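You operate a simulated robot arm through the tools that you are given. There is no shell and no other tool.

You are at the controls of a simulated robot arm. One attempt, no reset.

Task
Swap the low ink for the full bottle that expires first.
Fine: stop the jet first; old bottle on the small shelf, new one in the blue dock; shut the drawer, then start the jet again. Set down upright: ink bottle.

Only the result counts: the job must be done as asked and must still hold three seconds after the hand-in. Knocking over, shifting, dropping, spilling or breaking anything else fails it.

Robot
A 7-joint arm with a fingered hand, fixed in place. Base frame: the origin is on the floor under the middle of its stand, x ahead of it, y to its left, z up; the work surface is at about z = 0.76. Units: m, degrees, N and s.
With the tool pointing down near the work surface it reaches from about 0.1 to 0.68 m from the base axis. Its first joint turns from -69.0 to 172.0 degrees. Payload 3.4 kg.
The tool frame sits at the grasp point between the pads (the TCP): z along the fingers, y along the line on which they close. The tips reach 0.039 m beyond it. The gripper opens to 0.18 m; its body begins 0.111 m behind the TCP. The gripper is a hand of 3 fingers: y runs from the thumb to the fingers, the wrist lies at [0, 0, -0.262] in the tool frame, and closing takes about 1.5 s.
Orientation is that of the tool frame in the base frame, as [roll, pitch, yaw] about the fixed x, y, z axes, in that order (R = Rz(yaw) Ry(pitch) Rx(roll)). With the fingers straight down and closing along the base's y, the tool's x points along the base's -x, its y along +y and its z along -z.

Tools
- The arm moves only by the tool servo_tool. Its argument "rows" is a list that holds one entry, the list of rows, each a list of 6 numbers: the shift along the tool's x, y, z in units of 30 mm (1.0 is 30 mm), then the turn, a rotation vector about the tool's x, y, z in units of 5 degrees (1.0 is 5 degrees). In form: [[[tx, ty, tz, ax, ay, az], ...]]. A call has 1 to 20 rows; each row shifts and turns the commanded pose from where the row before left it, along the tool's axes as they then stand. "claw" is the gripper command, from -1 (fully open) to 1 (shut), values between in proportion, set as the call begins (left out, the last holds). A call with a number of a shift or a turn outside -1 to 1 is refused whole. Rows are played at 5 a second. More than 0.05 m and 8.6 degrees between two rows, or a gripper value outside its range, and nothing of the call is played. A pose out of reach is approached as far as the arm can. The call stops where the force on the tool passes 40 N (or 10 N more than at its start, if that is more) or the arm is blocked; 0.2 s more then pass. The fingers move at their own pace (about 0.072 m/s each) and stop on an object; they squeeze with about 31 N. The grip force told is the motor's: it shows also when the fingers shut on nothing. Time passes only in rows, and 0.2 s behind the last, so rows that do not move let the fingers close. The reply holds the time, the measured pose of the TCP, the force on the tool along the base axes, the opening and the grip force, in the units named above and with some noise, with the torque about the TCP (base axes, N m) and any sound that the robot's microphone picked up, and new pictures: "views" is both (left out), scene, wrist or none.
- Cameras (640 x 400 px; columns grow to the right, rows downward): "scene" is fixed at [0.0496, 0.4969, 1.5403]; the picture's right is [-0.81, -0.58, 0.00], its down [-0.21, 0.29, -0.93] and it looks along [0.54, -0.76, -0.36] (base axes); focal length 332 px, centre (320, 200). "wrist" rides on the gripper at [0.063, -0.036, -0.128] in the tool frame; the picture's right is [0.50, 0.87, 0.00], its down [-0.75, 0.43, -0.49] and it looks along [-0.43, 0.25, 0.87] (tool axes); focal length 226 px, centre (320, 200). There is no depth. A picture from a camera that has moved, and an enlarged one, comes with that camera's place and axes in the base frame and with its lens.
- move_column(by): moves the trunk up (or, below 0, down) by that many m; the arm rides with it, the base frame stays. It gives what a move gives, with no picture.
- move_fingers(finger1, finger2, thumb_bend): sets how far each is bent, from 0 (flat) to 1 (curled in); at 0.3 the hand is open as for a grip, at 0.7 the pads meet at the TCP. One left out holds its place. A second passes; each finger stops where it meets its share of the squeeze, and holds until it gets a number again. A gripper value or a shape takes the hand back. It gives what a move gives, with no picture; readings hold the bend of each and the force on the fingers (four entries, about 0 where the hand has none), thumb and palm.
- set_grasp(shape): the hand has 3 fingers and takes this shape, open, in about a second: jaw (thumb against the fingers, like two jaws); tri (thumb and two fingers); tip (a fingertip pinch); poke (one finger out to press); point (the index stretched); flat (the hand flat); cup (the hand cupped); fist (a fist). The gripper value then closes the fingers along that shape, each until it touches; the sizes above hold for jaw. It gives what a move gives, with no picture.
- enlarge(camera, box): a new picture of the part [left, top, right, bottom] of that camera's present view, enlarged. No time passes.
- hand_in(): hands the job in; it is judged then, once.

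Places have to be worked out from the pictures, the camera data and where the tool is seen. Open the gripper and draw the arm clear of the work before you hand the job in, unless the task says otherwise.

The tools are called after "Request:" as a command line: name --argument value ..., lists and objects as JSON in quotes. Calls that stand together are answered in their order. servo_tool: Moves the arm, as the interface text tells. Its arguments: {"type":"object","properties":{"rows":{"type":"array"},"claw":{"type":"number"},"views":{"type":"string","enum":["both","scene","wrist","none"]}},"required":["rows"]} The other tools are called the same way: move_column (by) moves the trunk up or down; set_grasp (shape) gives the hand a shape; move_fingers (finger1, finger2, thumb_bend) moves the fingers one by one; enlarge (camera, box) takes an enlarged picture of a part of a camera's view; hand_in () hands the job in.

At the start:

```text
time_s: 0.0
position: [0.4656, -0.2444, 1.3752]
tcp_rot: [179.9, 0.0, -179.9]
ft_force: [0.2, 0.5, -1.3]
ft_torque: [0.0, 0.03, 0.01]
finger_gap: 0.1797
grasp_force: 0.0
shape: jaw
bend: [0.3, 0.3, 0.3]
finger forces: [0.0, 0.0, 0.1, 0.1, 0.0, 0.0]
trunk travel left (down, up): [-0.475, 0.067]
```

scene: 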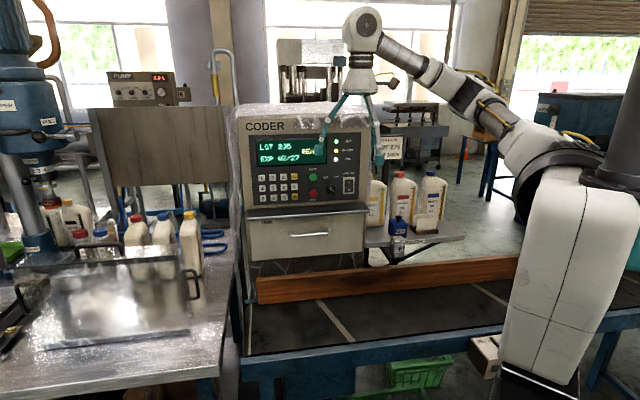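
wrist: 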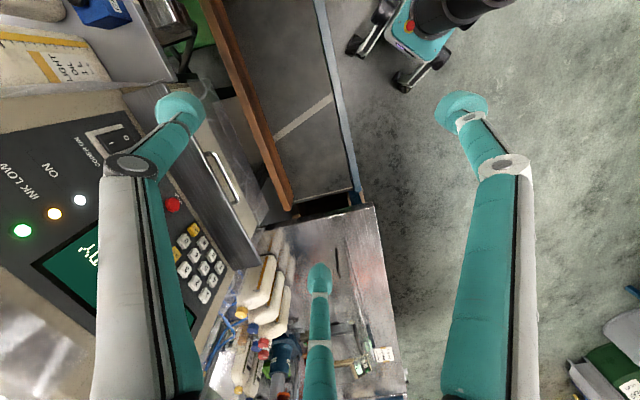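

The scene shows a CODER machine with a panel and drawer, bottles on the left table and a small shelf on the right. I'll enlarge several regions to read the details.

Request:
enlarge --camera "scene" --box '[230, 100, 380, 280]'

Request:
enlarge --camera "scene" --box '[350, 150, 470, 270]'

Request:
enlarge --camera "scene" --box '[20, 180, 240, 360]'

Request:
enlarge --camera "wrist" --box '[0, 0, 220, 200]'

Request:
enlarge --camera "wrist" --box '[160, 200, 420, 400]'

```text
2.22 times, centred on (305, 190) of scene
camera zoom: at [0.0496, 0.4969, 1.5403], right [-0.81, -0.58, 0.0], down [-0.21, 0.29, -0.93], along [0.54, -0.76, -0.36], focal length 738 px, centre (353, 222)
```

zoom: 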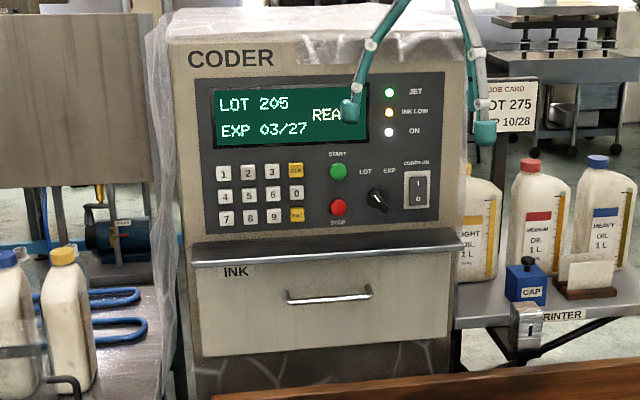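

```text
3.33 times, centred on (410, 210) of scene
camera zoom: at [0.0496, 0.4969, 1.5403], right [-0.81, -0.58, 0.0], down [-0.21, 0.29, -0.93], along [0.54, -0.76, -0.36], focal length 1107 px, centre (20, 167)
```

zoom: 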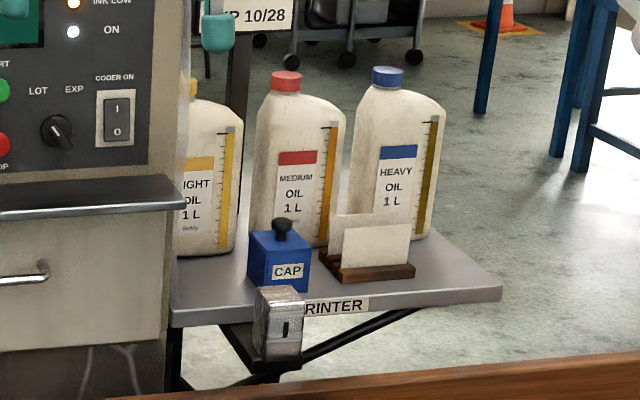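

```text
2.22 times, centred on (130, 270) of scene
camera zoom: at [0.0496, 0.4969, 1.5403], right [-0.81, -0.58, 0.0], down [-0.21, 0.29, -0.93], along [0.54, -0.76, -0.36], focal length 738 px, centre (742, 44)
```

zoom: 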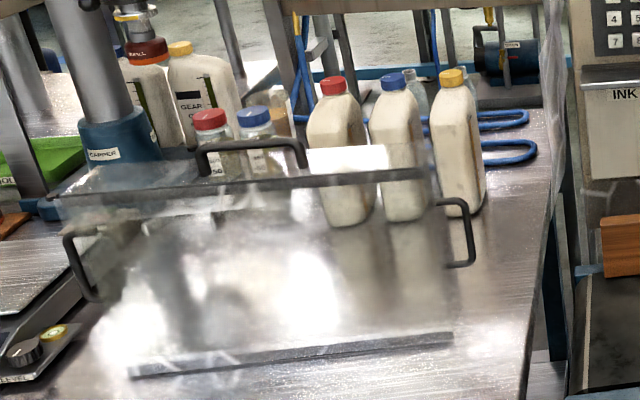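

```text
2.00 times, centred on (110, 100) of wrist
camera zoom: at [0.4021, -0.2797, 1.5024], right [-0.5, 0.87, 0.0], down [0.75, 0.43, 0.49], along [0.43, 0.25, -0.87], focal length 452 px, centre (740, 400)
```

zoom: 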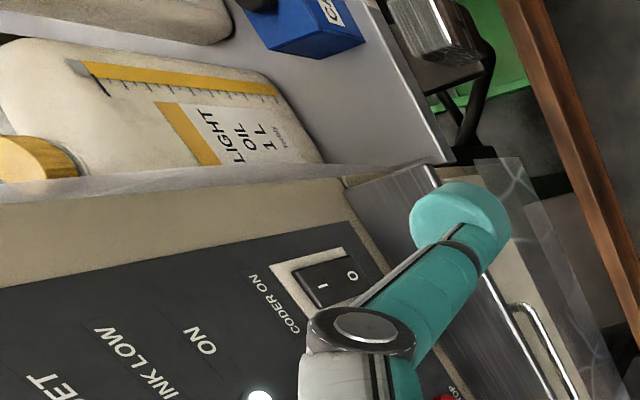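

```text
2.00 times, centred on (290, 300) of wrist
camera zoom: at [0.4021, -0.2797, 1.5024], right [-0.5, 0.87, 0.0], down [0.75, 0.43, 0.49], along [0.43, 0.25, -0.87], focal length 452 px, centre (380, 0)
```

zoom: 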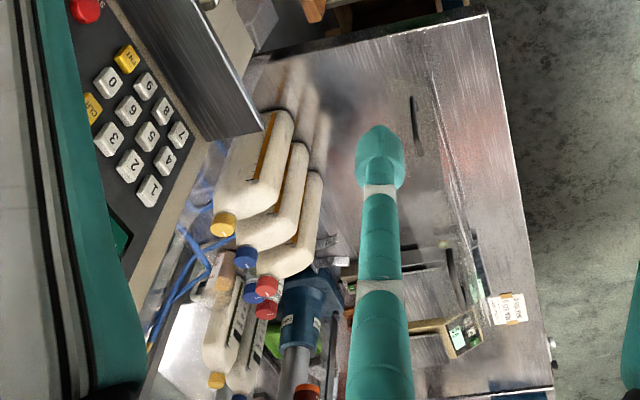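

From triangulation, the coder's front faces about (-0.7, 0.7, 0). STOP is near (0.727, -0.411, 1.134), START near (0.725, -0.412, 1.19) and the drawer handle near (0.726, -0.375, 0.984). I'll form the poke shape and begin turning the hand toward the panel, yaw first.

Request:
set_grasp --shape "poke"

Request:
servo_tool --rows '[[[0, 0, 0, 0, 0, 1], [0, 0, 0, 0, 0, 1], [0, 0, 0, 0, 0, 1], [0, 0, 0, 0, 0, 1], [0, 0, 0, 0, 0, 1], [0, 0, 0, 0, 0, 1], [0, 0, 0, 0, 0, 1], [0, 0, 0, 0, 0, 1], [0, 0, 0, 0, 0, 1]]]' --views "both"

```text
time_s: 0.9
position: [0.4631, -0.239, 1.3766]
tcp_rot: [180.0, 0.1, -179.9]
ft_force: [-0.6, 0.7, 0.6]
ft_torque: [-0.01, 0.0, 0.0]
finger_gap: 0.0
grasp_force: 0.1
shape: poke
bend: [1.0, 1.0, 0.66]
finger forces: [0.1, 0.0, 0.0, 0.1, 0.0, 0.1]
trunk travel left (down, up): [-0.475, 0.067]
```

```text
time_s: 2.9
position: [0.4595, -0.2356, 1.3794]
tcp_rot: [179.9, 0.3, 135.0]
ft_force: [0.2, -0.4, -1.4]
ft_torque: [-0.01, 0.03, 0.02]
finger_gap: 0.0
grasp_force: 0.1
shape: poke
bend: [1.0, 1.0, 0.66]
finger forces: [0.0, 0.0, 0.0, 0.0, 0.0, 0.0]
trunk travel left (down, up): [-0.475, 0.067]
camera wrist: at [0.3895, -0.2175, 1.5055], right [0.26, 0.97, 0.0], down [0.84, -0.23, 0.5], along [0.48, -0.13, -0.87], focal length 226 px, centre (320, 200)
```

scene: 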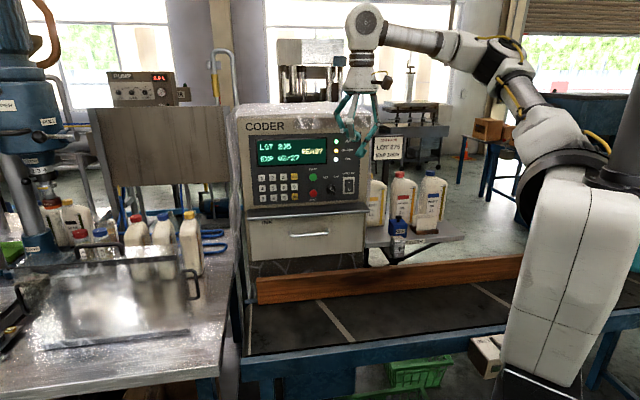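
wrist: 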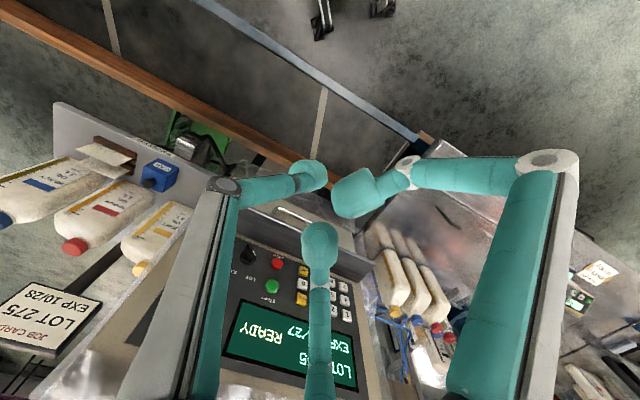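

Yaw is done. I'll zoom on the hand to see what the poke shape looks like before using it.

Request:
enlarge --camera "scene" --box '[320, 50, 420, 170]'

Request:
enlarge --camera "wrist" --box '[200, 100, 460, 400]'

```text
3.33 times, centred on (370, 110) of scene
camera zoom: at [0.0496, 0.4969, 1.5403], right [-0.81, -0.58, 0.0], down [-0.21, 0.29, -0.93], along [0.54, -0.76, -0.36], focal length 1107 px, centre (153, 500)
```

zoom: 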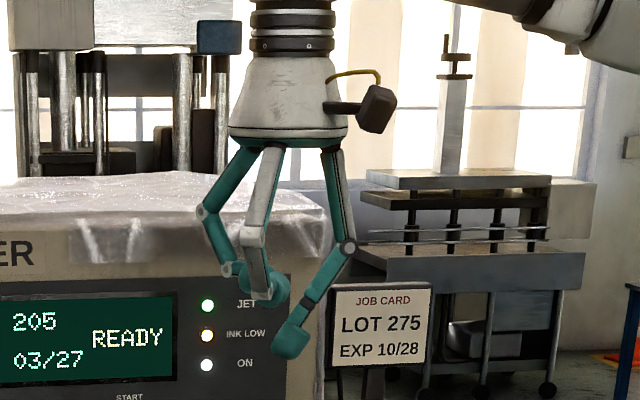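

```text
1.33 times, centred on (330, 250) of wrist
camera zoom: at [0.3895, -0.2175, 1.5055], right [0.26, 0.97, 0.0], down [0.84, -0.23, 0.5], along [0.48, -0.13, -0.87], focal length 301 px, centre (307, 133)
```

zoom: 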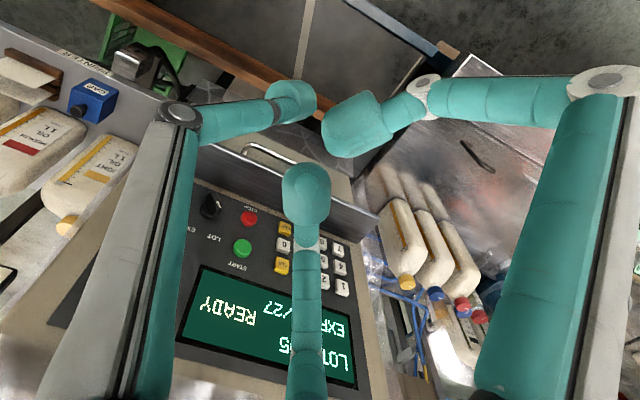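

The thumb is the one extended in the poke, its tip about 4 cm ahead of the TCP. Now I pitch the hand up to point at the panel, drifting the TCP forward a little to stay in comfortable reach.

Request:
servo_tool --rows '[[[-0.35, 0, 0, 0, -1, 0], [-0.35, 0, 0, 0, -1, 0], [-0.35, 0, 0, 0, -1, 0], [-0.35, 0, 0, 0, -1, 0], [-0.35, 0, 0, 0, -1, 0], [-0.35, 0, 0, 0, -1, 0], [-0.35, 0, 0, 0, -1, 0], [-0.35, 0, 0, 0, -1, 0], [-0.35, 0, 0, 0, -1, 0], [-0.35, 0, 0, 0, -1, 0], [-0.35, 0, 0, 0, -1, 0], [-0.35, 0, 0, 0, -1, 0], [-0.35, 0, 0, 0, -1, 0], [-0.35, 0, 0, 0, -1, 0], [-0.35, 0, 0, 0, -1, 0], [-0.35, 0, 0, 0, -1, 0], [-0.35, 0, 0, 0, -1, 0], [-0.35, 0, 0, 0, -1, 0]]]' --views "both"

```text
time_s: 6.7
position: [0.5918, -0.3977, 1.5922]
tcp_rot: [7.3, 89.8, -37.9]
ft_force: [0.8, 0.6, -0.1]
ft_torque: [0.05, -0.01, 0.01]
finger_gap: 0.0
grasp_force: 0.0
shape: poke
bend: [1.0, 1.0, 0.66]
finger forces: [0.0, 0.0, 0.0, 0.0, 0.0, 0.0]
out of reach, approached as far as the arm can: row 6, 7, 8, 9, 10, 11, 12, 13
trunk travel left (down, up): [-0.475, 0.067]
camera wrist: at [0.4754, -0.3325, 1.5286], right [0.61, 0.61, -0.5], down [-0.04, 0.66, 0.75], along [0.79, -0.44, 0.43], focal length 226 px, centre (320, 200)
```

scene: 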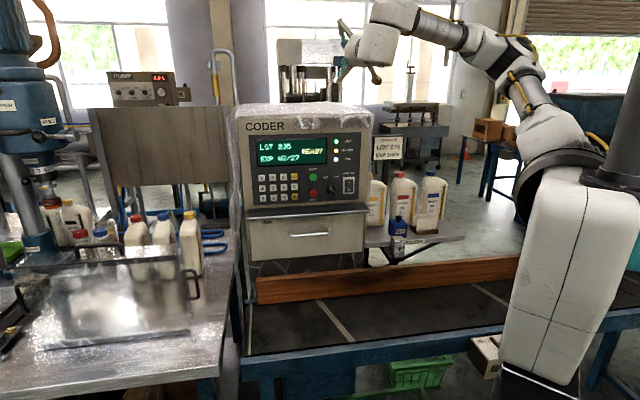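
wrist: 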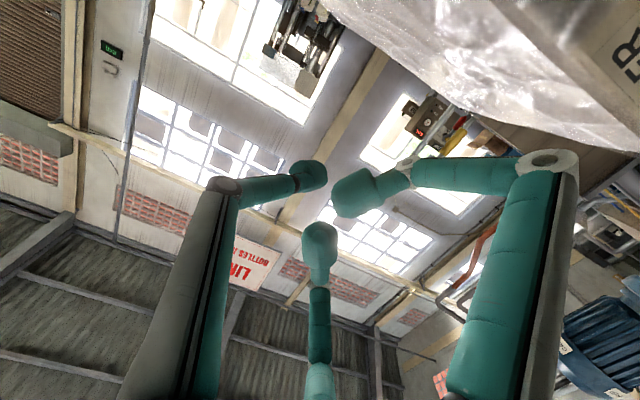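

The hand is now horizontal, well above the machine. There is a red-lettered sign in the wrist view mentioning bottles, so I'll read it before going on.

Request:
enlarge --camera "wrist" --box '[215, 225, 300, 295]'

Request:
move_column --by -0.1

```text
5.71 times, centred on (258, 260) of wrist
camera zoom: at [0.4754, -0.3325, 1.5286], right [0.61, 0.61, -0.5], down [-0.04, 0.66, 0.75], along [0.79, -0.44, 0.43], focal length 1292 px, centre (677, -143)
```

zoom: 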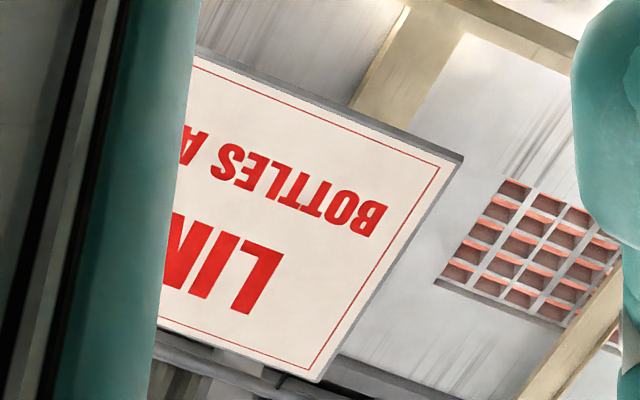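

```text
time_s: 8.0
position: [0.5897, -0.3955, 1.4938]
tcp_rot: [0.5, 89.8, -44.5]
ft_force: [0.9, -0.3, 0.1]
ft_torque: [0.04, 0.03, -0.05]
finger_gap: 0.0
grasp_force: 0.0
shape: poke
bend: [1.0, 1.0, 0.66]
finger forces: [0.0, 0.0, 0.0, 0.0, 0.0, 0.1]
trunk travel left (down, up): [-0.375, 0.167]
```

I need to back off slightly and slide to the STOP button's lateral position before lowering the trunk. Then I'll check the picture.

Request:
servo_tool --rows '[[[0, 0.4, -0.8, 0, 0, 0], [0, 0.9, -0.5, 0, 0, 0], [0, 0.9, -0.4, 0, 0, 0], [0, 0.9, 0, 0, 0, 0], [0, 0.2, 0, 0, 0, 0]]]' --views "none"

Request:
move_column --by -0.15

Request:
move_column --by -0.15

Request:
servo_tool --rows '[[[0, 0, 0, 0, 0, 0]]]' --views "both"

```text
time_s: 9.2
position: [0.6242, -0.2905, 1.4933]
tcp_rot: [10.6, 89.9, -34.3]
ft_force: [-0.7, -0.1, 0.5]
ft_torque: [0.01, 0.0, 0.02]
finger_gap: 0.0002
grasp_force: 0.0
shape: poke
bend: [1.0, 1.0, 0.66]
finger forces: [0.0, 0.1, 0.1, 0.0, 0.1, 0.0]
trunk travel left (down, up): [-0.375, 0.167]
```

```text
time_s: 11.0
position: [0.6243, -0.2887, 1.3435]
tcp_rot: [5.1, 89.8, -39.9]
ft_force: [-0.9, -0.4, 1.0]
ft_torque: [-0.01, -0.03, 0.02]
finger_gap: 0.0002
grasp_force: 0.1
shape: poke
bend: [1.0, 1.0, 0.66]
finger forces: [0.0, 0.1, 0.0, 0.0, 0.1, 0.0]
trunk travel left (down, up): [-0.225, 0.317]
```

```text
time_s: 12.7
position: [0.711, -0.2886, 1.0882]
tcp_rot: [-134.1, 79.5, -178.8]
ft_force: [2.7, -2.5, 16.2]
ft_torque: [-0.48, -0.48, 0.02]
finger_gap: 0.0001
grasp_force: 0.0
shape: poke
bend: [1.0, 1.0, 0.66]
finger forces: [0.0, 0.0, 0.0, 0.0, 15.9, 0.0]
trunk travel left (down, up): [-0.075, 0.467]
```

```text
time_s: 13.1
position: [0.7109, -0.2894, 1.0882]
tcp_rot: [-134.0, 79.6, -178.7]
ft_force: [6.2, -2.5, 23.1]
ft_torque: [-0.67, -0.66, 0.07]
finger_gap: 0.0001
grasp_force: 0.0
shape: poke
bend: [1.0, 1.0, 0.66]
finger forces: [0.0, 0.0, 0.0, 0.0, 23.4, 0.0]
trunk travel left (down, up): [-0.075, 0.467]
camera wrist: at [0.5846, -0.2244, 1.047], right [0.51, 0.61, -0.61], down [0.1, 0.66, 0.75], along [0.86, -0.44, 0.28], focal length 226 px, centre (320, 200)
```

scene: 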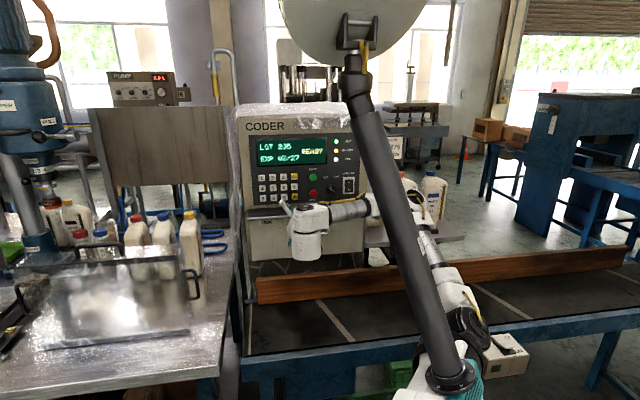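
wrist: 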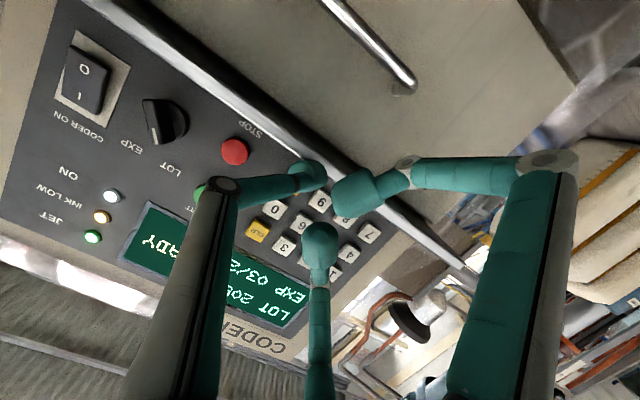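

The second trunk move ended with the hand lower and further forward than expected, and the thumb now bears about 23 N upward, likely on the lip over the drawer. I'll look closely before moving.

Request:
enlarge --camera "scene" --box '[230, 100, 400, 280]'

Request:
enlarge --camera "scene" --box '[260, 0, 640, 400]'

Request:
enlarge --camera "wrist" --box '[180, 80, 440, 280]'

```text
2.22 times, centred on (315, 190) of scene
camera zoom: at [0.0496, 0.4969, 1.5403], right [-0.81, -0.58, 0.0], down [-0.21, 0.29, -0.93], along [0.54, -0.76, -0.36], focal length 738 px, centre (331, 222)
```

zoom: 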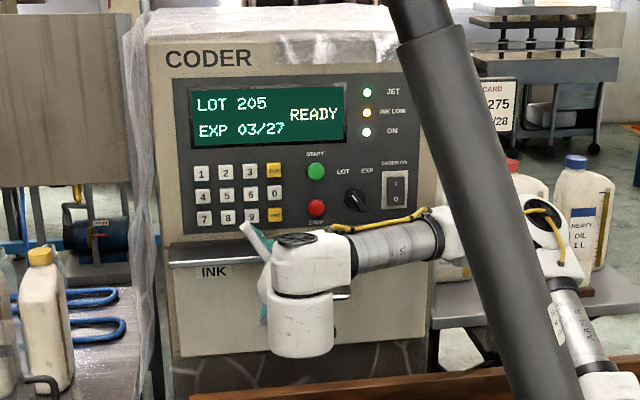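

```text
1.00 times, centred on (450, 200) of scene (not enlarged: the box is as wide or as high as the picture)
camera zoom: at [0.0496, 0.4969, 1.5403], right [-0.81, -0.58, 0.0], down [-0.21, 0.29, -0.93], along [0.54, -0.76, -0.36], focal length 332 px, centre (190, 200)
```

zoom: 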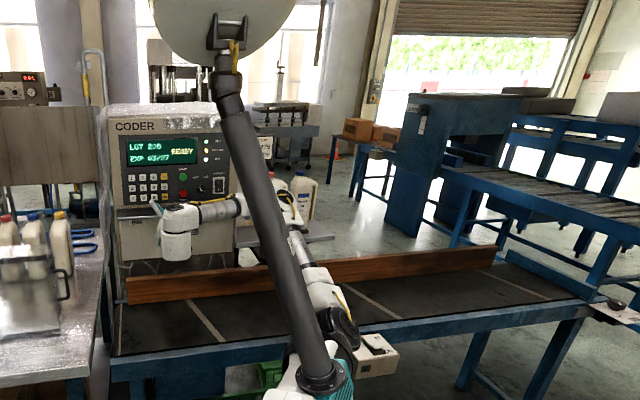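

```text
2.00 times, centred on (310, 180) of wrist
camera zoom: at [0.5846, -0.2244, 1.047], right [0.51, 0.61, -0.61], down [0.1, 0.66, 0.75], along [0.86, -0.44, 0.28], focal length 452 px, centre (340, 240)
```

zoom: 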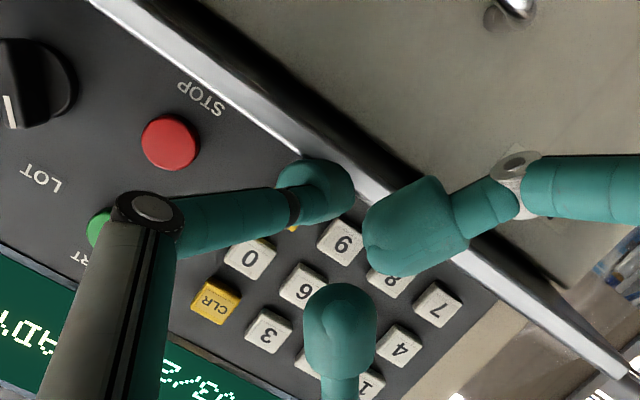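

The thumb tip is resting on the lip just below the keypad, and the display is unchanged. I'll lift gently and check how the arm responds.

Request:
servo_tool --rows '[[[-0.4, 0, 0, 0, 0, 0], [-0.4, 0, -0.4, 0, 0, 0]]]' --views "scene"

```text
time_s: 13.7
position: [0.708, -0.2801, 1.1101]
tcp_rot: [-134.1, 79.0, -178.9]
ft_force: [-0.6, -0.4, 0.2]
ft_torque: [0.01, 0.03, 0.08]
finger_gap: 0.0
grasp_force: 0.1
shape: poke
bend: [1.0, 1.0, 0.67]
finger forces: [0.1, 0.1, 0.0, 0.1, 0.0, 0.0]
trunk travel left (down, up): [-0.075, 0.467]
```

scene: 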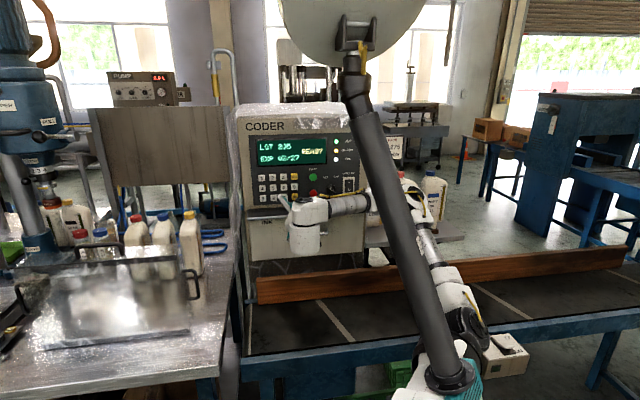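

The arm now responds normally and the contact is gone. I'd like to understand the arm's posture, so I'll raise the trunk a bit and see whether the hand tracks it.

Request:
move_column --by 0.06

Request:
servo_tool --rows '[[[0, 0, -0.5, 0, 0, 0], [0, 0, -0.5, 0, 0, 0]]]' --views "both"

```text
time_s: 14.7
position: [0.7094, -0.2797, 1.1678]
tcp_rot: [-134.0, 78.8, -178.8]
ft_force: [-0.5, 0.3, -0.1]
ft_torque: [-0.01, -0.01, 0.04]
finger_gap: 0.0004
grasp_force: 0.1
shape: poke
bend: [1.0, 1.0, 0.67]
finger forces: [0.1, 0.0, 0.0, 0.0, 0.0, 0.0]
trunk travel left (down, up): [-0.135, 0.407]
```

```text
time_s: 15.3
position: [0.688, -0.2582, 1.1731]
tcp_rot: [-133.9, 78.9, -178.9]
ft_force: [0.8, 0.7, 0.0]
ft_torque: [-0.02, 0.03, -0.02]
finger_gap: 0.0002
grasp_force: 0.1
shape: poke
bend: [1.0, 1.0, 0.67]
finger forces: [0.1, 0.1, 0.0, 0.0, 0.0, 0.0]
trunk travel left (down, up): [-0.135, 0.407]
camera wrist: at [0.5609, -0.1936, 1.1331], right [0.5, 0.61, -0.61], down [0.1, 0.66, 0.75], along [0.86, -0.44, 0.27], focal length 226 px, centre (320, 200)
```

scene: 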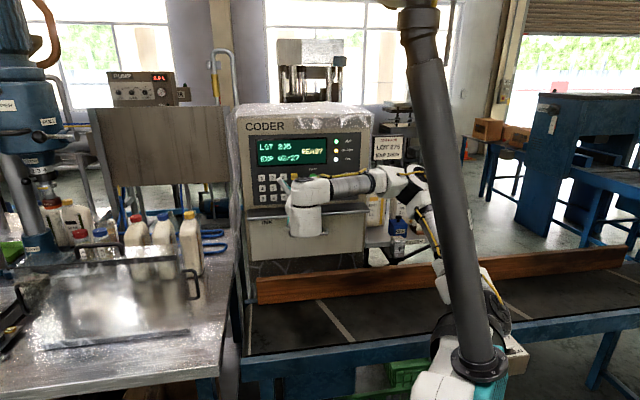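
wrist: 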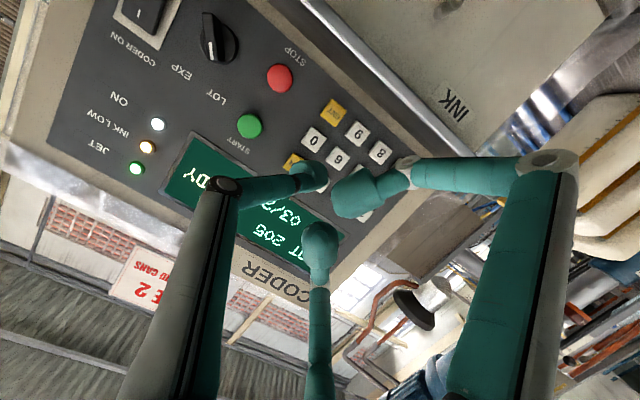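

Tracking is fine, and the STOP button re-triangulates to about (0.727, -0.407, 1.13). I'll level the hand, then shift the thumb in front of STOP, still about 9 cm off the panel.

Request:
servo_tool --rows '[[[0, 0, 0, 0, -0.77, 0.8], [0, 0, 0, 0, -0.77, 0.8], [0.45, -0.73, 0, 0, 0, 0], [0.45, -0.73, 0, 0, 0, 0], [0.45, -0.73, 0, 0, 0, 0]]]' --views "both"

```text
time_s: 16.5
position: [0.6733, -0.3367, 1.1552]
tcp_rot: [78.9, 90.0, 34.3]
ft_force: [-1.1, -0.1, 0.3]
ft_torque: [-0.04, 0.03, -0.01]
finger_gap: 0.0
grasp_force: 0.1
shape: poke
bend: [1.0, 1.0, 0.67]
finger forces: [0.0, 0.0, 0.1, 0.0, 0.1, 0.0]
out of reach, approached as far as the arm can: row 1, 2, 3, 4, 5
trunk travel left (down, up): [-0.135, 0.407]
camera wrist: at [0.5561, -0.2725, 1.092], right [0.61, 0.62, -0.5], down [-0.05, 0.65, 0.75], along [0.79, -0.44, 0.43], focal length 226 px, centre (320, 200)
```

scene: 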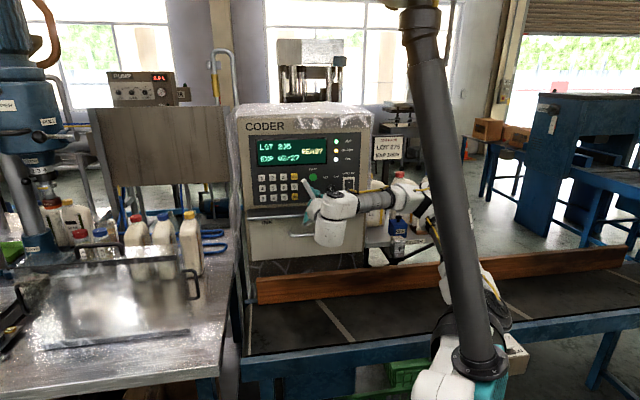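
wrist: 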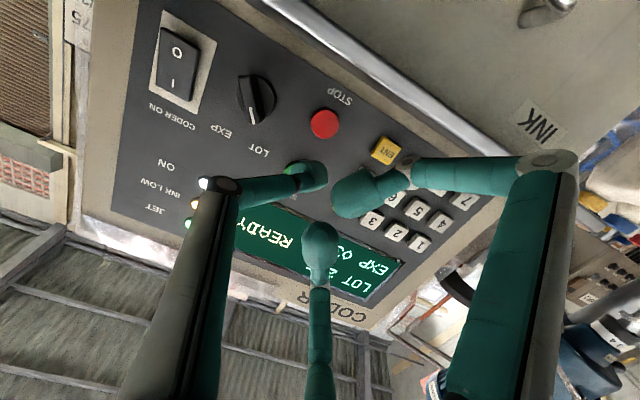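

Levelling hits a reach limit, but a slightly downward-tilted hand is fine for pressing. I'll tilt 15° down and line the thumb tip up about 4 cm in front of STOP.

Request:
servo_tool --rows '[[[0, 0, 0, 0, 1, 0], [0, 0, 0, 0, 1, 0], [0, 0, 0, 0, 1, 0]]]' --views "both"

```text
time_s: 17.3
position: [0.6737, -0.3362, 1.1543]
tcp_rot: [179.3, 75.1, 134.6]
ft_force: [0.9, 0.3, 0.3]
ft_torque: [0.01, 0.01, 0.03]
finger_gap: 0.0
grasp_force: 0.0
shape: poke
bend: [1.0, 1.0, 0.67]
finger forces: [0.0, 0.0, 0.1, 0.0, 0.0, 0.1]
trunk travel left (down, up): [-0.135, 0.407]
camera wrist: at [0.5486, -0.2627, 1.1265], right [0.52, 0.71, -0.48], down [0.11, 0.5, 0.86], along [0.85, -0.5, 0.19], focal length 226 px, centre (320, 200)
```

scene: 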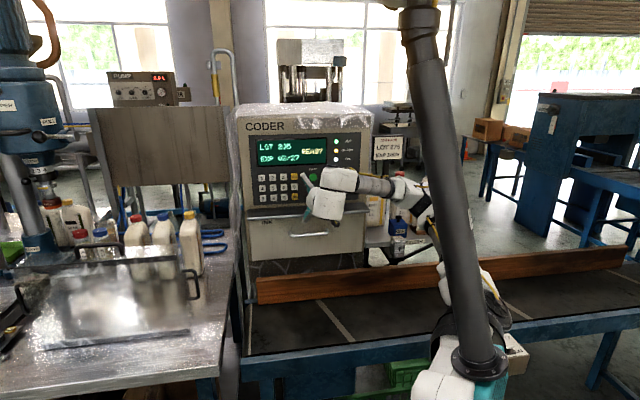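
wrist: 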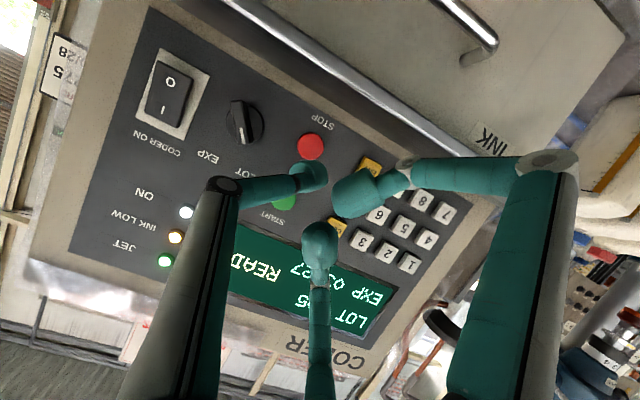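

The STOP button lies straight along the tool's z from the thumb tip, about 5 cm ahead. I'll advance most of the way, then creep.

Request:
servo_tool --rows '[[[0, 0, 0.4, 0, 0, 0], [0, 0, 0.4, 0, 0, 0], [0, 0, 0.3, 0, 0, 0], [0, 0, 0.2, 0, 0, 0]]]' --views "wrist"

Request:
enlarge --camera "wrist" --box '[220, 80, 420, 240]'

```text
time_s: 18.3
position: [0.7009, -0.3639, 1.1443]
tcp_rot: [179.5, 75.0, 134.7]
ft_force: [0.8, -0.3, -0.5]
ft_torque: [-0.02, 0.01, -0.01]
finger_gap: 0.0
grasp_force: 0.0
shape: poke
bend: [1.0, 1.0, 0.67]
finger forces: [0.1, 0.1, 0.0, 0.0, 0.1, 0.0]
trunk travel left (down, up): [-0.135, 0.407]
camera wrist: at [0.5759, -0.2896, 1.1158], right [0.52, 0.71, -0.48], down [0.11, 0.51, 0.86], along [0.85, -0.5, 0.19], focal length 226 px, centre (320, 200)
```

wrist: 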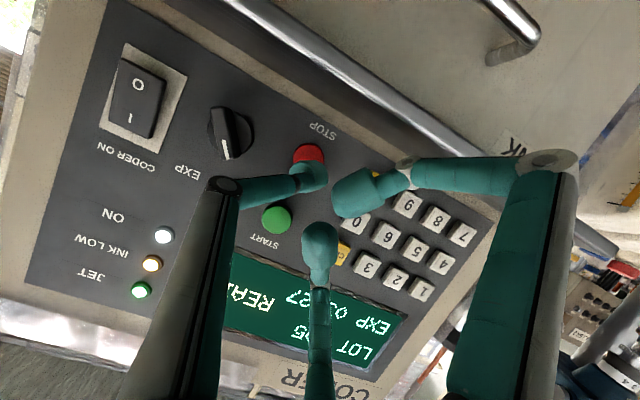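

```text
2.50 times, centred on (320, 160) of wrist
camera zoom: at [0.5759, -0.2896, 1.1158], right [0.52, 0.71, -0.48], down [0.11, 0.51, 0.86], along [0.85, -0.5, 0.19], focal length 565 px, centre (320, 300)
```

zoom: 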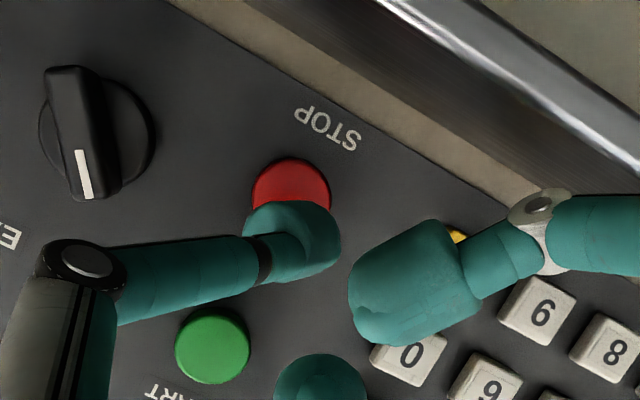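

The thumb tip is about a centimetre from STOP with no contact yet. I'll creep in with small rows; the force stop protects the panel.

Request:
servo_tool --rows '[[[0, 0, 0.15, 0, 0, 0], [0, 0, 0.15, 0, 0, 0], [0, 0, 0.15, 0, 0, 0]]]' --views "wrist"

```text
time_s: 19.1
position: [0.7092, -0.3709, 1.141]
tcp_rot: [179.5, 75.1, 134.7]
ft_force: [0.8, 0.5, 0.0]
ft_torque: [-0.01, 0.0, 0.02]
finger_gap: 0.0002
grasp_force: 0.1
shape: poke
bend: [1.0, 1.0, 0.67]
finger forces: [0.0, 0.0, 0.1, 0.1, 0.1, 0.0]
trunk travel left (down, up): [-0.135, 0.407]
camera wrist: at [0.5853, -0.2987, 1.1124], right [0.52, 0.71, -0.48], down [0.11, 0.51, 0.86], along [0.85, -0.5, 0.19], focal length 226 px, centre (320, 200)
```

wrist: 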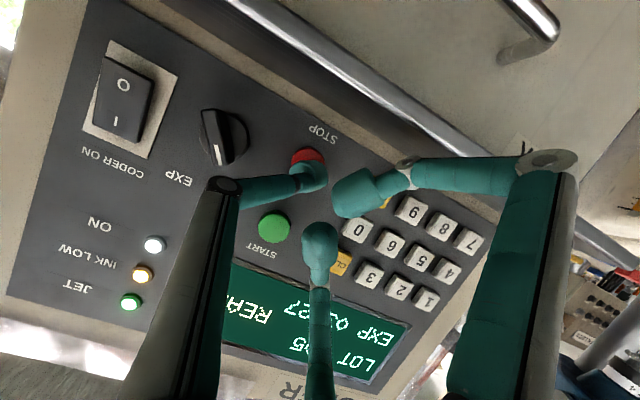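

Still no contact force. I'll continue creeping.

Request:
servo_tool --rows '[[[0, 0, 0.12, 0, 0, 0], [0, 0, 0.12, 0, 0, 0], [0, 0, 0.12, 0, 0, 0]]]' --views "wrist"

Request:
enlarge --camera "wrist" --box '[220, 80, 420, 240]'

```text
time_s: 19.9
position: [0.7159, -0.3765, 1.1385]
tcp_rot: [179.5, 75.1, 134.6]
ft_force: [-3.3, 2.6, 1.6]
ft_torque: [0.02, 0.02, -0.02]
finger_gap: 0.0002
grasp_force: 0.0
shape: poke
bend: [1.0, 1.0, 0.67]
finger forces: [0.1, 0.0, 0.0, 0.0, 4.6, 0.0]
trunk travel left (down, up): [-0.135, 0.407]
heard: click
camera wrist: at [0.5919, -0.3046, 1.1106], right [0.52, 0.71, -0.48], down [0.1, 0.51, 0.86], along [0.85, -0.5, 0.19], focal length 226 px, centre (320, 200)
```

wrist: 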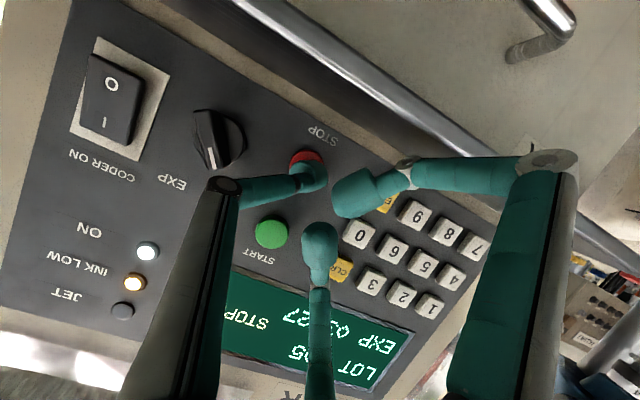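

```text
2.50 times, centred on (320, 160) of wrist
camera zoom: at [0.5919, -0.3046, 1.1106], right [0.52, 0.71, -0.48], down [0.1, 0.51, 0.86], along [0.85, -0.5, 0.19], focal length 565 px, centre (320, 300)
```

zoom: 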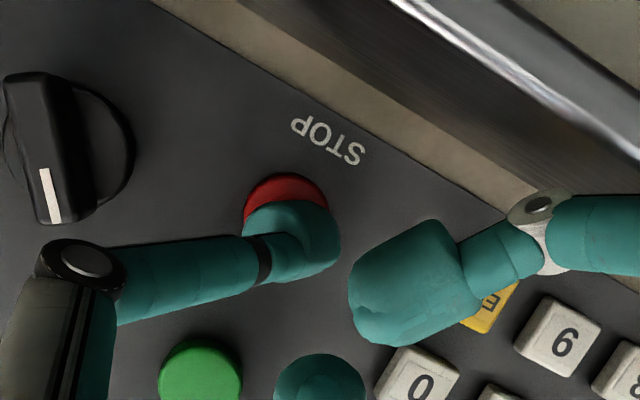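

Clicked: the display now reads STOP and the JET lamp is dark. I'll withdraw and look at the drawer handle.

Request:
servo_tool --rows '[[[0, 0, -0.4, 0, 0, 0], [0, 0, -0.8, 0, 0, 0], [0, 0, -0.8, 0, 0, 0], [0, 0, -0.8, 0, 0, 0], [0, 0, -0.6, 0, 0, 0]]]' --views "both"

```text
time_s: 21.1
position: [0.6535, -0.3154, 1.1689]
tcp_rot: [179.8, 75.1, 135.1]
ft_force: [0.5, 0.5, 0.3]
ft_torque: [0.01, -0.02, 0.01]
finger_gap: 0.0002
grasp_force: 0.0
shape: poke
bend: [1.0, 1.0, 0.66]
finger forces: [0.0, 0.0, 0.0, 0.1, 0.0, 0.1]
out of reach, approached as far as the arm can: row 5
trunk travel left (down, up): [-0.135, 0.407]
camera wrist: at [0.5284, -0.2435, 1.1406], right [0.52, 0.71, -0.48], down [0.11, 0.51, 0.86], along [0.85, -0.49, 0.19], focal length 226 px, centre (320, 200)
```

scene: 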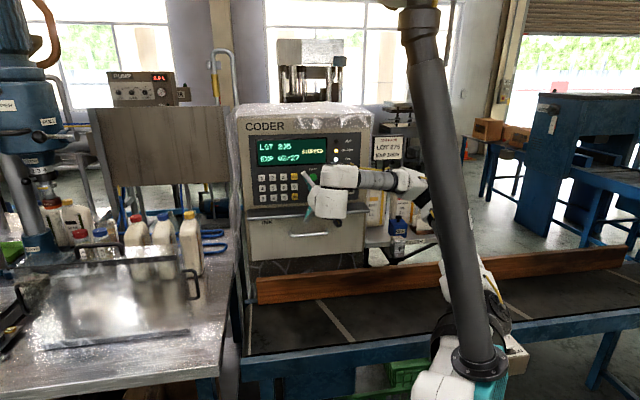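
wrist: 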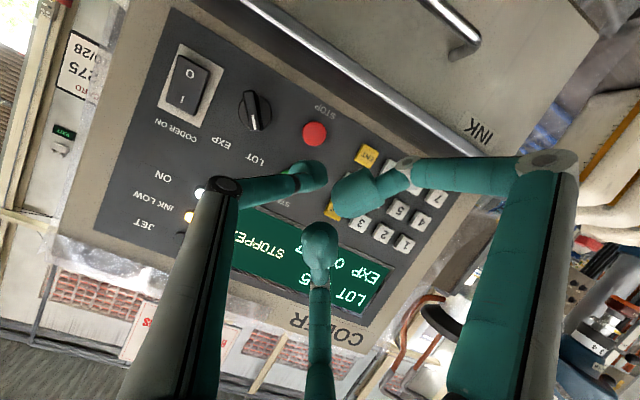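

The display reads STOPPED (or similar). Let me inspect the arm's posture near the trunk and confirm the display text.

Request:
enlarge --camera "scene" --box '[380, 150, 560, 400]'

Request:
enlarge --camera "wrist" --box '[130, 120, 400, 340]'

Request:
enlarge --camera "scene" --box '[230, 100, 400, 280]'

```text
1.60 times, centred on (470, 275) of scene
camera zoom: at [0.0496, 0.4969, 1.5403], right [-0.81, -0.58, 0.0], down [-0.21, 0.29, -0.93], along [0.54, -0.76, -0.36], focal length 531 px, centre (80, 80)
```

zoom: 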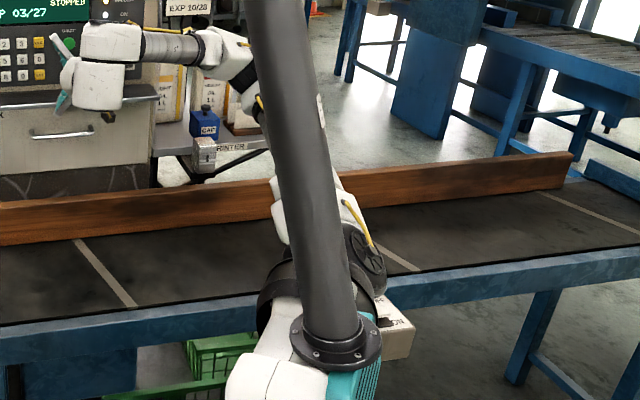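

```text
1.82 times, centred on (265, 230) of wrist
camera zoom: at [0.5284, -0.2435, 1.1406], right [0.52, 0.71, -0.48], down [0.11, 0.51, 0.86], along [0.85, -0.49, 0.19], focal length 411 px, centre (420, 146)
```

zoom: 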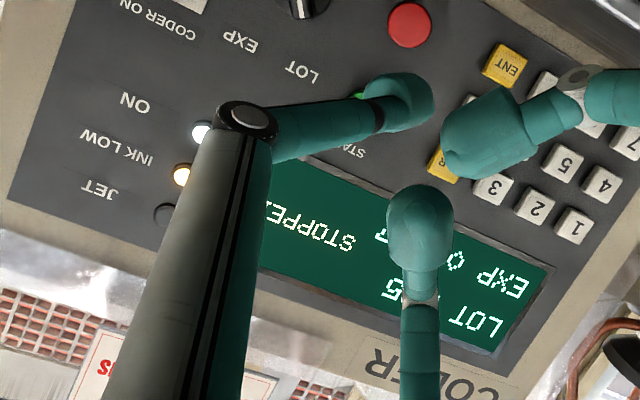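

```text
2.22 times, centred on (315, 190) of scene
camera zoom: at [0.0496, 0.4969, 1.5403], right [-0.81, -0.58, 0.0], down [-0.21, 0.29, -0.93], along [0.54, -0.76, -0.36], focal length 738 px, centre (331, 222)
```

zoom: 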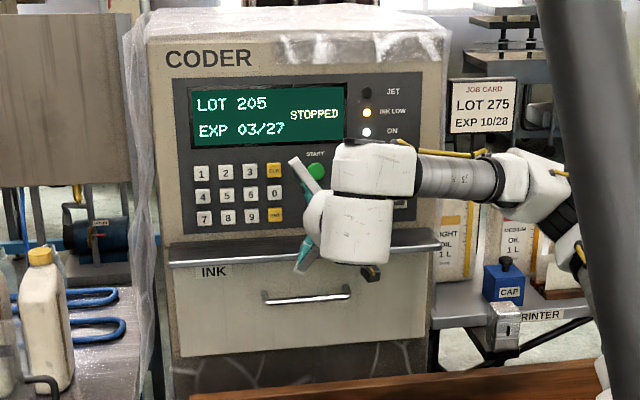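

Display says STOPPED. For the drawer I'll pinch the horizontal bar with a vertical closing direction, so I roll the hand 90° about its axis here, clear of the panel.

Request:
servo_tool --rows '[[[0, 0, 0, 0, 0, -1], [0, 0, 0, 0, 0, -1], [0, 0, 0, 0, 0, -1], [0, 0, 0, 0, 0, -1], [0, 0, 0, 0, 0, -1], [0, 0, 0, 0, 0, -1], [0, 0, 0, 0, 0, -1], [0, 0, 0, 0, 0, -1], [0, 0, 0, 0, 0, -1], [0, 0, 0, 0, 0, -1], [0, 0, 0, 0, 0, -1], [0, 0, 0, 0, 0, -1], [0, 0, 0, 0, 0, -1], [0, 0, 0, 0, 0, -1], [0, 0, 0, 0, 0, -1], [0, 0, 0, 0, 0, -1], [0, 0, 0, 0, 0, -1], [0, 0, 0, 0, 0, -1]]]' --views "both"

```text
time_s: 24.9
position: [0.654, -0.3152, 1.1693]
tcp_rot: [-104.8, 0.1, -134.8]
ft_force: [0.2, -0.1, -0.3]
ft_torque: [0.01, 0.05, -0.02]
finger_gap: 0.0
grasp_force: 0.0
shape: poke
bend: [1.0, 1.0, 0.66]
finger forces: [0.0, 0.0, 0.0, 0.0, 0.0, 0.1]
trunk travel left (down, up): [-0.135, 0.407]
camera wrist: at [0.5276, -0.2797, 1.2364], right [-0.51, -0.2, -0.84], down [0.11, 0.95, -0.29], along [0.85, -0.24, -0.46], focal length 226 px, centre (320, 200)
```

scene: 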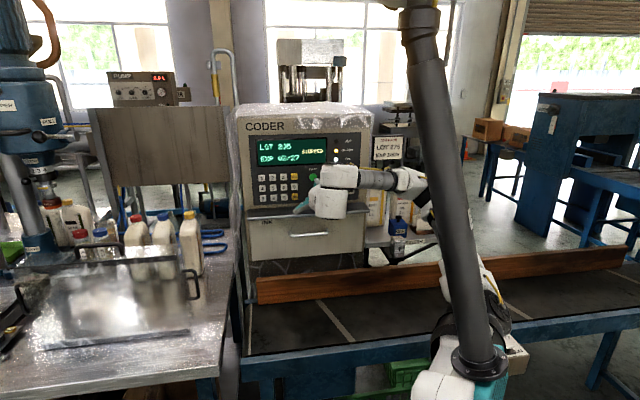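
wrist: 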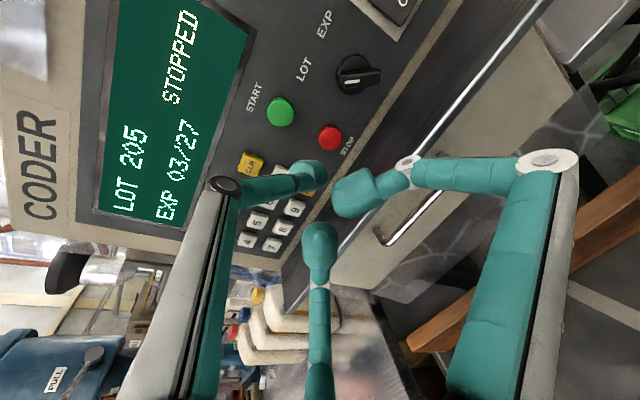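

The roll worked. The handle bar spans about 14 cm, centred near (0.72, -0.379, 0.987), tucked about 2.5 cm behind the edge of the lip above it. I'll take the jaw shape and narrow it before going down.

Request:
set_grasp --shape "jaw"

Request:
servo_tool --rows '[[[0, 0, 0, 0, 0, 0], [0, 0, 0, 0, 0, 0], [0, 0, 0, 0, 0, 0], [0, 0, 0, 0, 0, 0], [0, 0, 0, 0, 0, 0], [0, 0, 0, 0, 0, 0]]]' --claw 0.35 --views "both"

```text
time_s: 25.8
position: [0.6541, -0.3152, 1.1687]
tcp_rot: [-104.9, 0.3, -134.7]
ft_force: [0.2, -0.3, 0.4]
ft_torque: [-0.02, -0.01, 0.03]
finger_gap: 0.18
grasp_force: 0.1
shape: jaw
bend: [0.3, 0.3, 0.3]
finger forces: [0.0, 0.1, 0.0, 0.0, 0.0, 0.0]
trunk travel left (down, up): [-0.135, 0.407]
```

```text
time_s: 27.2
position: [0.6535, -0.3171, 1.1699]
tcp_rot: [-104.9, 0.2, -134.7]
ft_force: [0.7, -0.7, 0.1]
ft_torque: [0.01, 0.02, -0.01]
finger_gap: 0.0588
grasp_force: 0.1
shape: jaw
bend: [0.72, 0.72, 0.74]
finger forces: [0.0, 0.0, 0.0, 0.0, 0.1, 0.0]
trunk travel left (down, up): [-0.135, 0.407]
camera wrist: at [0.5275, -0.2797, 1.2362], right [-0.51, -0.2, -0.84], down [0.12, 0.95, -0.29], along [0.85, -0.24, -0.46], focal length 226 px, centre (320, 200)
```

scene: 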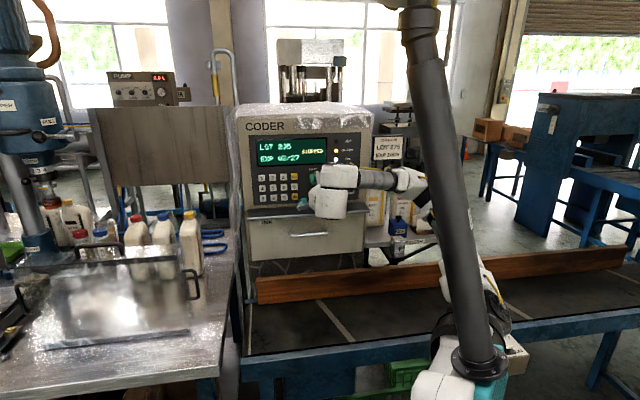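
wrist: 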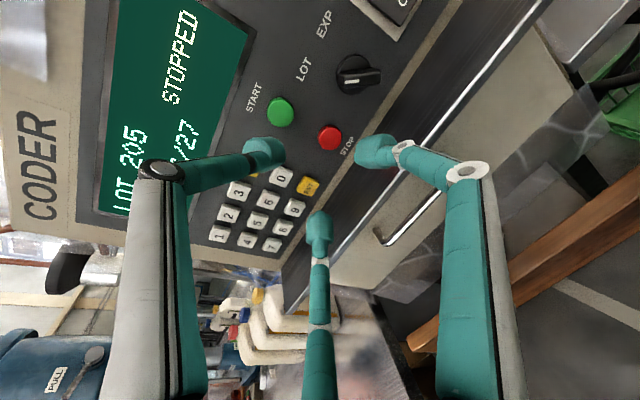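

Jaw gap is about 6 cm with tips clear of the lip. Now I lower the hand with the arm to stand in front of the handle, about 12 cm off the bar.

Request:
servo_tool --rows '[[[0, 0.5, -0.2, 0, 0, 0], [0, 0.9, 0, 0, 0, 0], [0, 0.9, 0, 0, 0, 0], [0, 0.9, 0.1, 0, 0, 0], [0, 0.9, 0.2, 0, 0, 0], [0, 0.9, 0.3, 0, 0, 0]]]' --claw 0.45 --views "both"

```text
time_s: 28.6
position: [0.6345, -0.2968, 1.0216]
tcp_rot: [-105.0, 0.2, -134.7]
ft_force: [-0.2, -0.4, 0.4]
ft_torque: [0.0, 0.01, -0.01]
finger_gap: 0.0501
grasp_force: 0.0
shape: jaw
bend: [0.72, 0.72, 0.74]
finger forces: [0.0, 0.0, 0.1, 0.0, 0.0, 0.0]
trunk travel left (down, up): [-0.135, 0.407]
camera wrist: at [0.5089, -0.2606, 1.0882], right [-0.51, -0.2, -0.84], down [0.11, 0.95, -0.29], along [0.85, -0.24, -0.46], focal length 226 px, centre (320, 200)
```

scene: 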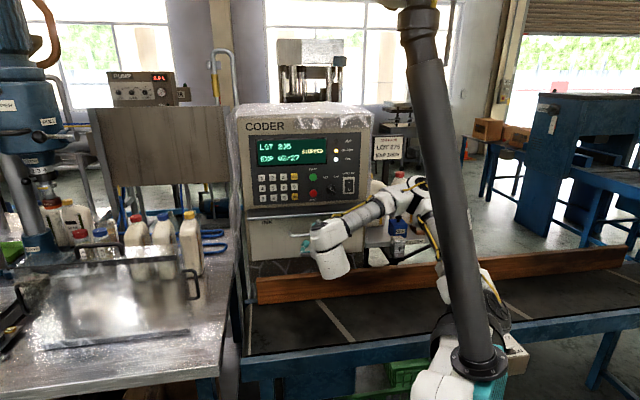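
wrist: 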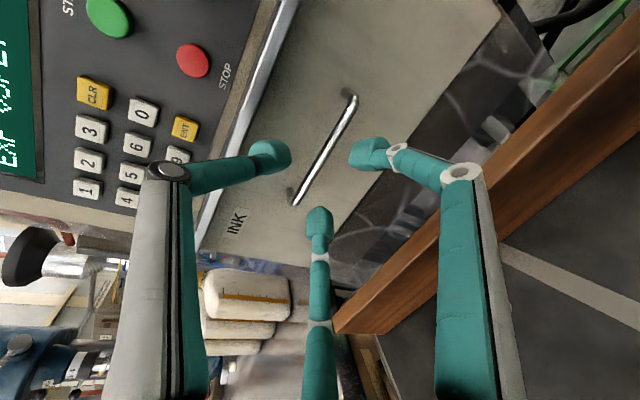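

The handle is clearly seen straight ahead, bar near z 0.981. I'll advance about 7 cm with a slight downward correction and re-check clearance under the lip.

Request:
servo_tool --rows '[[[0, 0.1, 0.6, 0, 0, 0], [0, 0.1, 0.6, 0, 0, 0], [0, 0.1, 0.6, 0, 0, 0], [0, 0, 0.5, 0, 0, 0]]]' --views "both"

Request:
enlarge --camera "wrist" --box '[200, 50, 440, 250]'

Request:
enlarge --camera "scene" --box '[240, 180, 380, 290]'

```text
time_s: 29.6
position: [0.6801, -0.3421, 0.9945]
tcp_rot: [-104.8, 0.2, -134.8]
ft_force: [-0.1, -0.6, -0.4]
ft_torque: [0.04, 0.01, -0.02]
finger_gap: 0.0498
grasp_force: 0.1
shape: jaw
bend: [0.72, 0.72, 0.74]
finger forces: [0.0, 0.0, 0.0, 0.1, 0.1, 0.1]
trunk travel left (down, up): [-0.135, 0.407]
camera wrist: at [0.5552, -0.306, 1.0616], right [-0.51, -0.2, -0.84], down [0.12, 0.95, -0.29], along [0.85, -0.24, -0.46], focal length 226 px, centre (320, 200)
```

scene: 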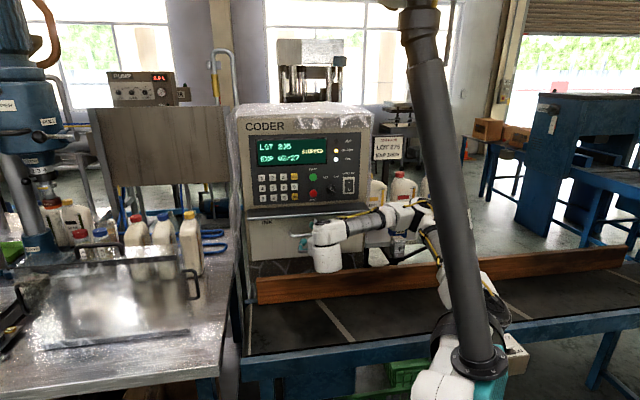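
wrist: 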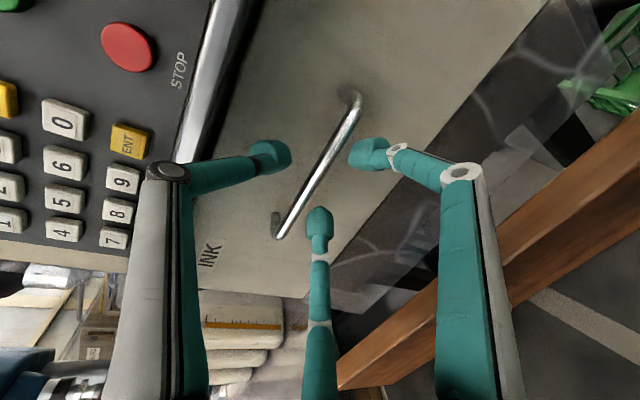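

```text
2.00 times, centred on (320, 150) of wrist
camera zoom: at [0.5552, -0.306, 1.0616], right [-0.51, -0.2, -0.84], down [0.12, 0.95, -0.29], along [0.85, -0.24, -0.46], focal length 452 px, centre (320, 300)
```

zoom: 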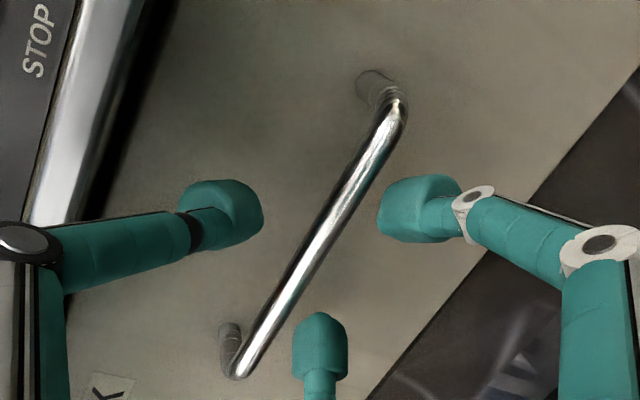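

```text
3.64 times, centred on (310, 235) of scene
camera zoom: at [0.0496, 0.4969, 1.5403], right [-0.81, -0.58, 0.0], down [-0.21, 0.29, -0.93], along [0.54, -0.76, -0.36], focal length 1208 px, centre (356, 73)
```

zoom: 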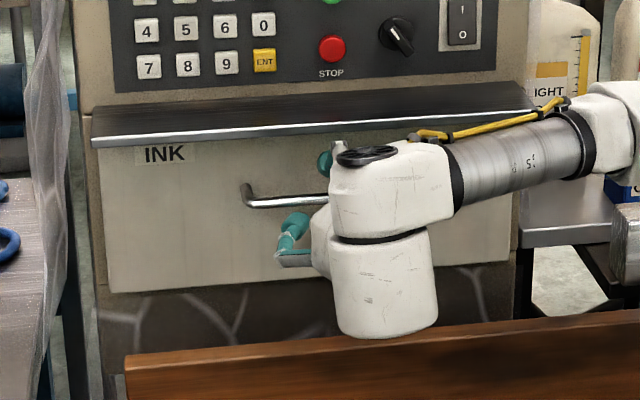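

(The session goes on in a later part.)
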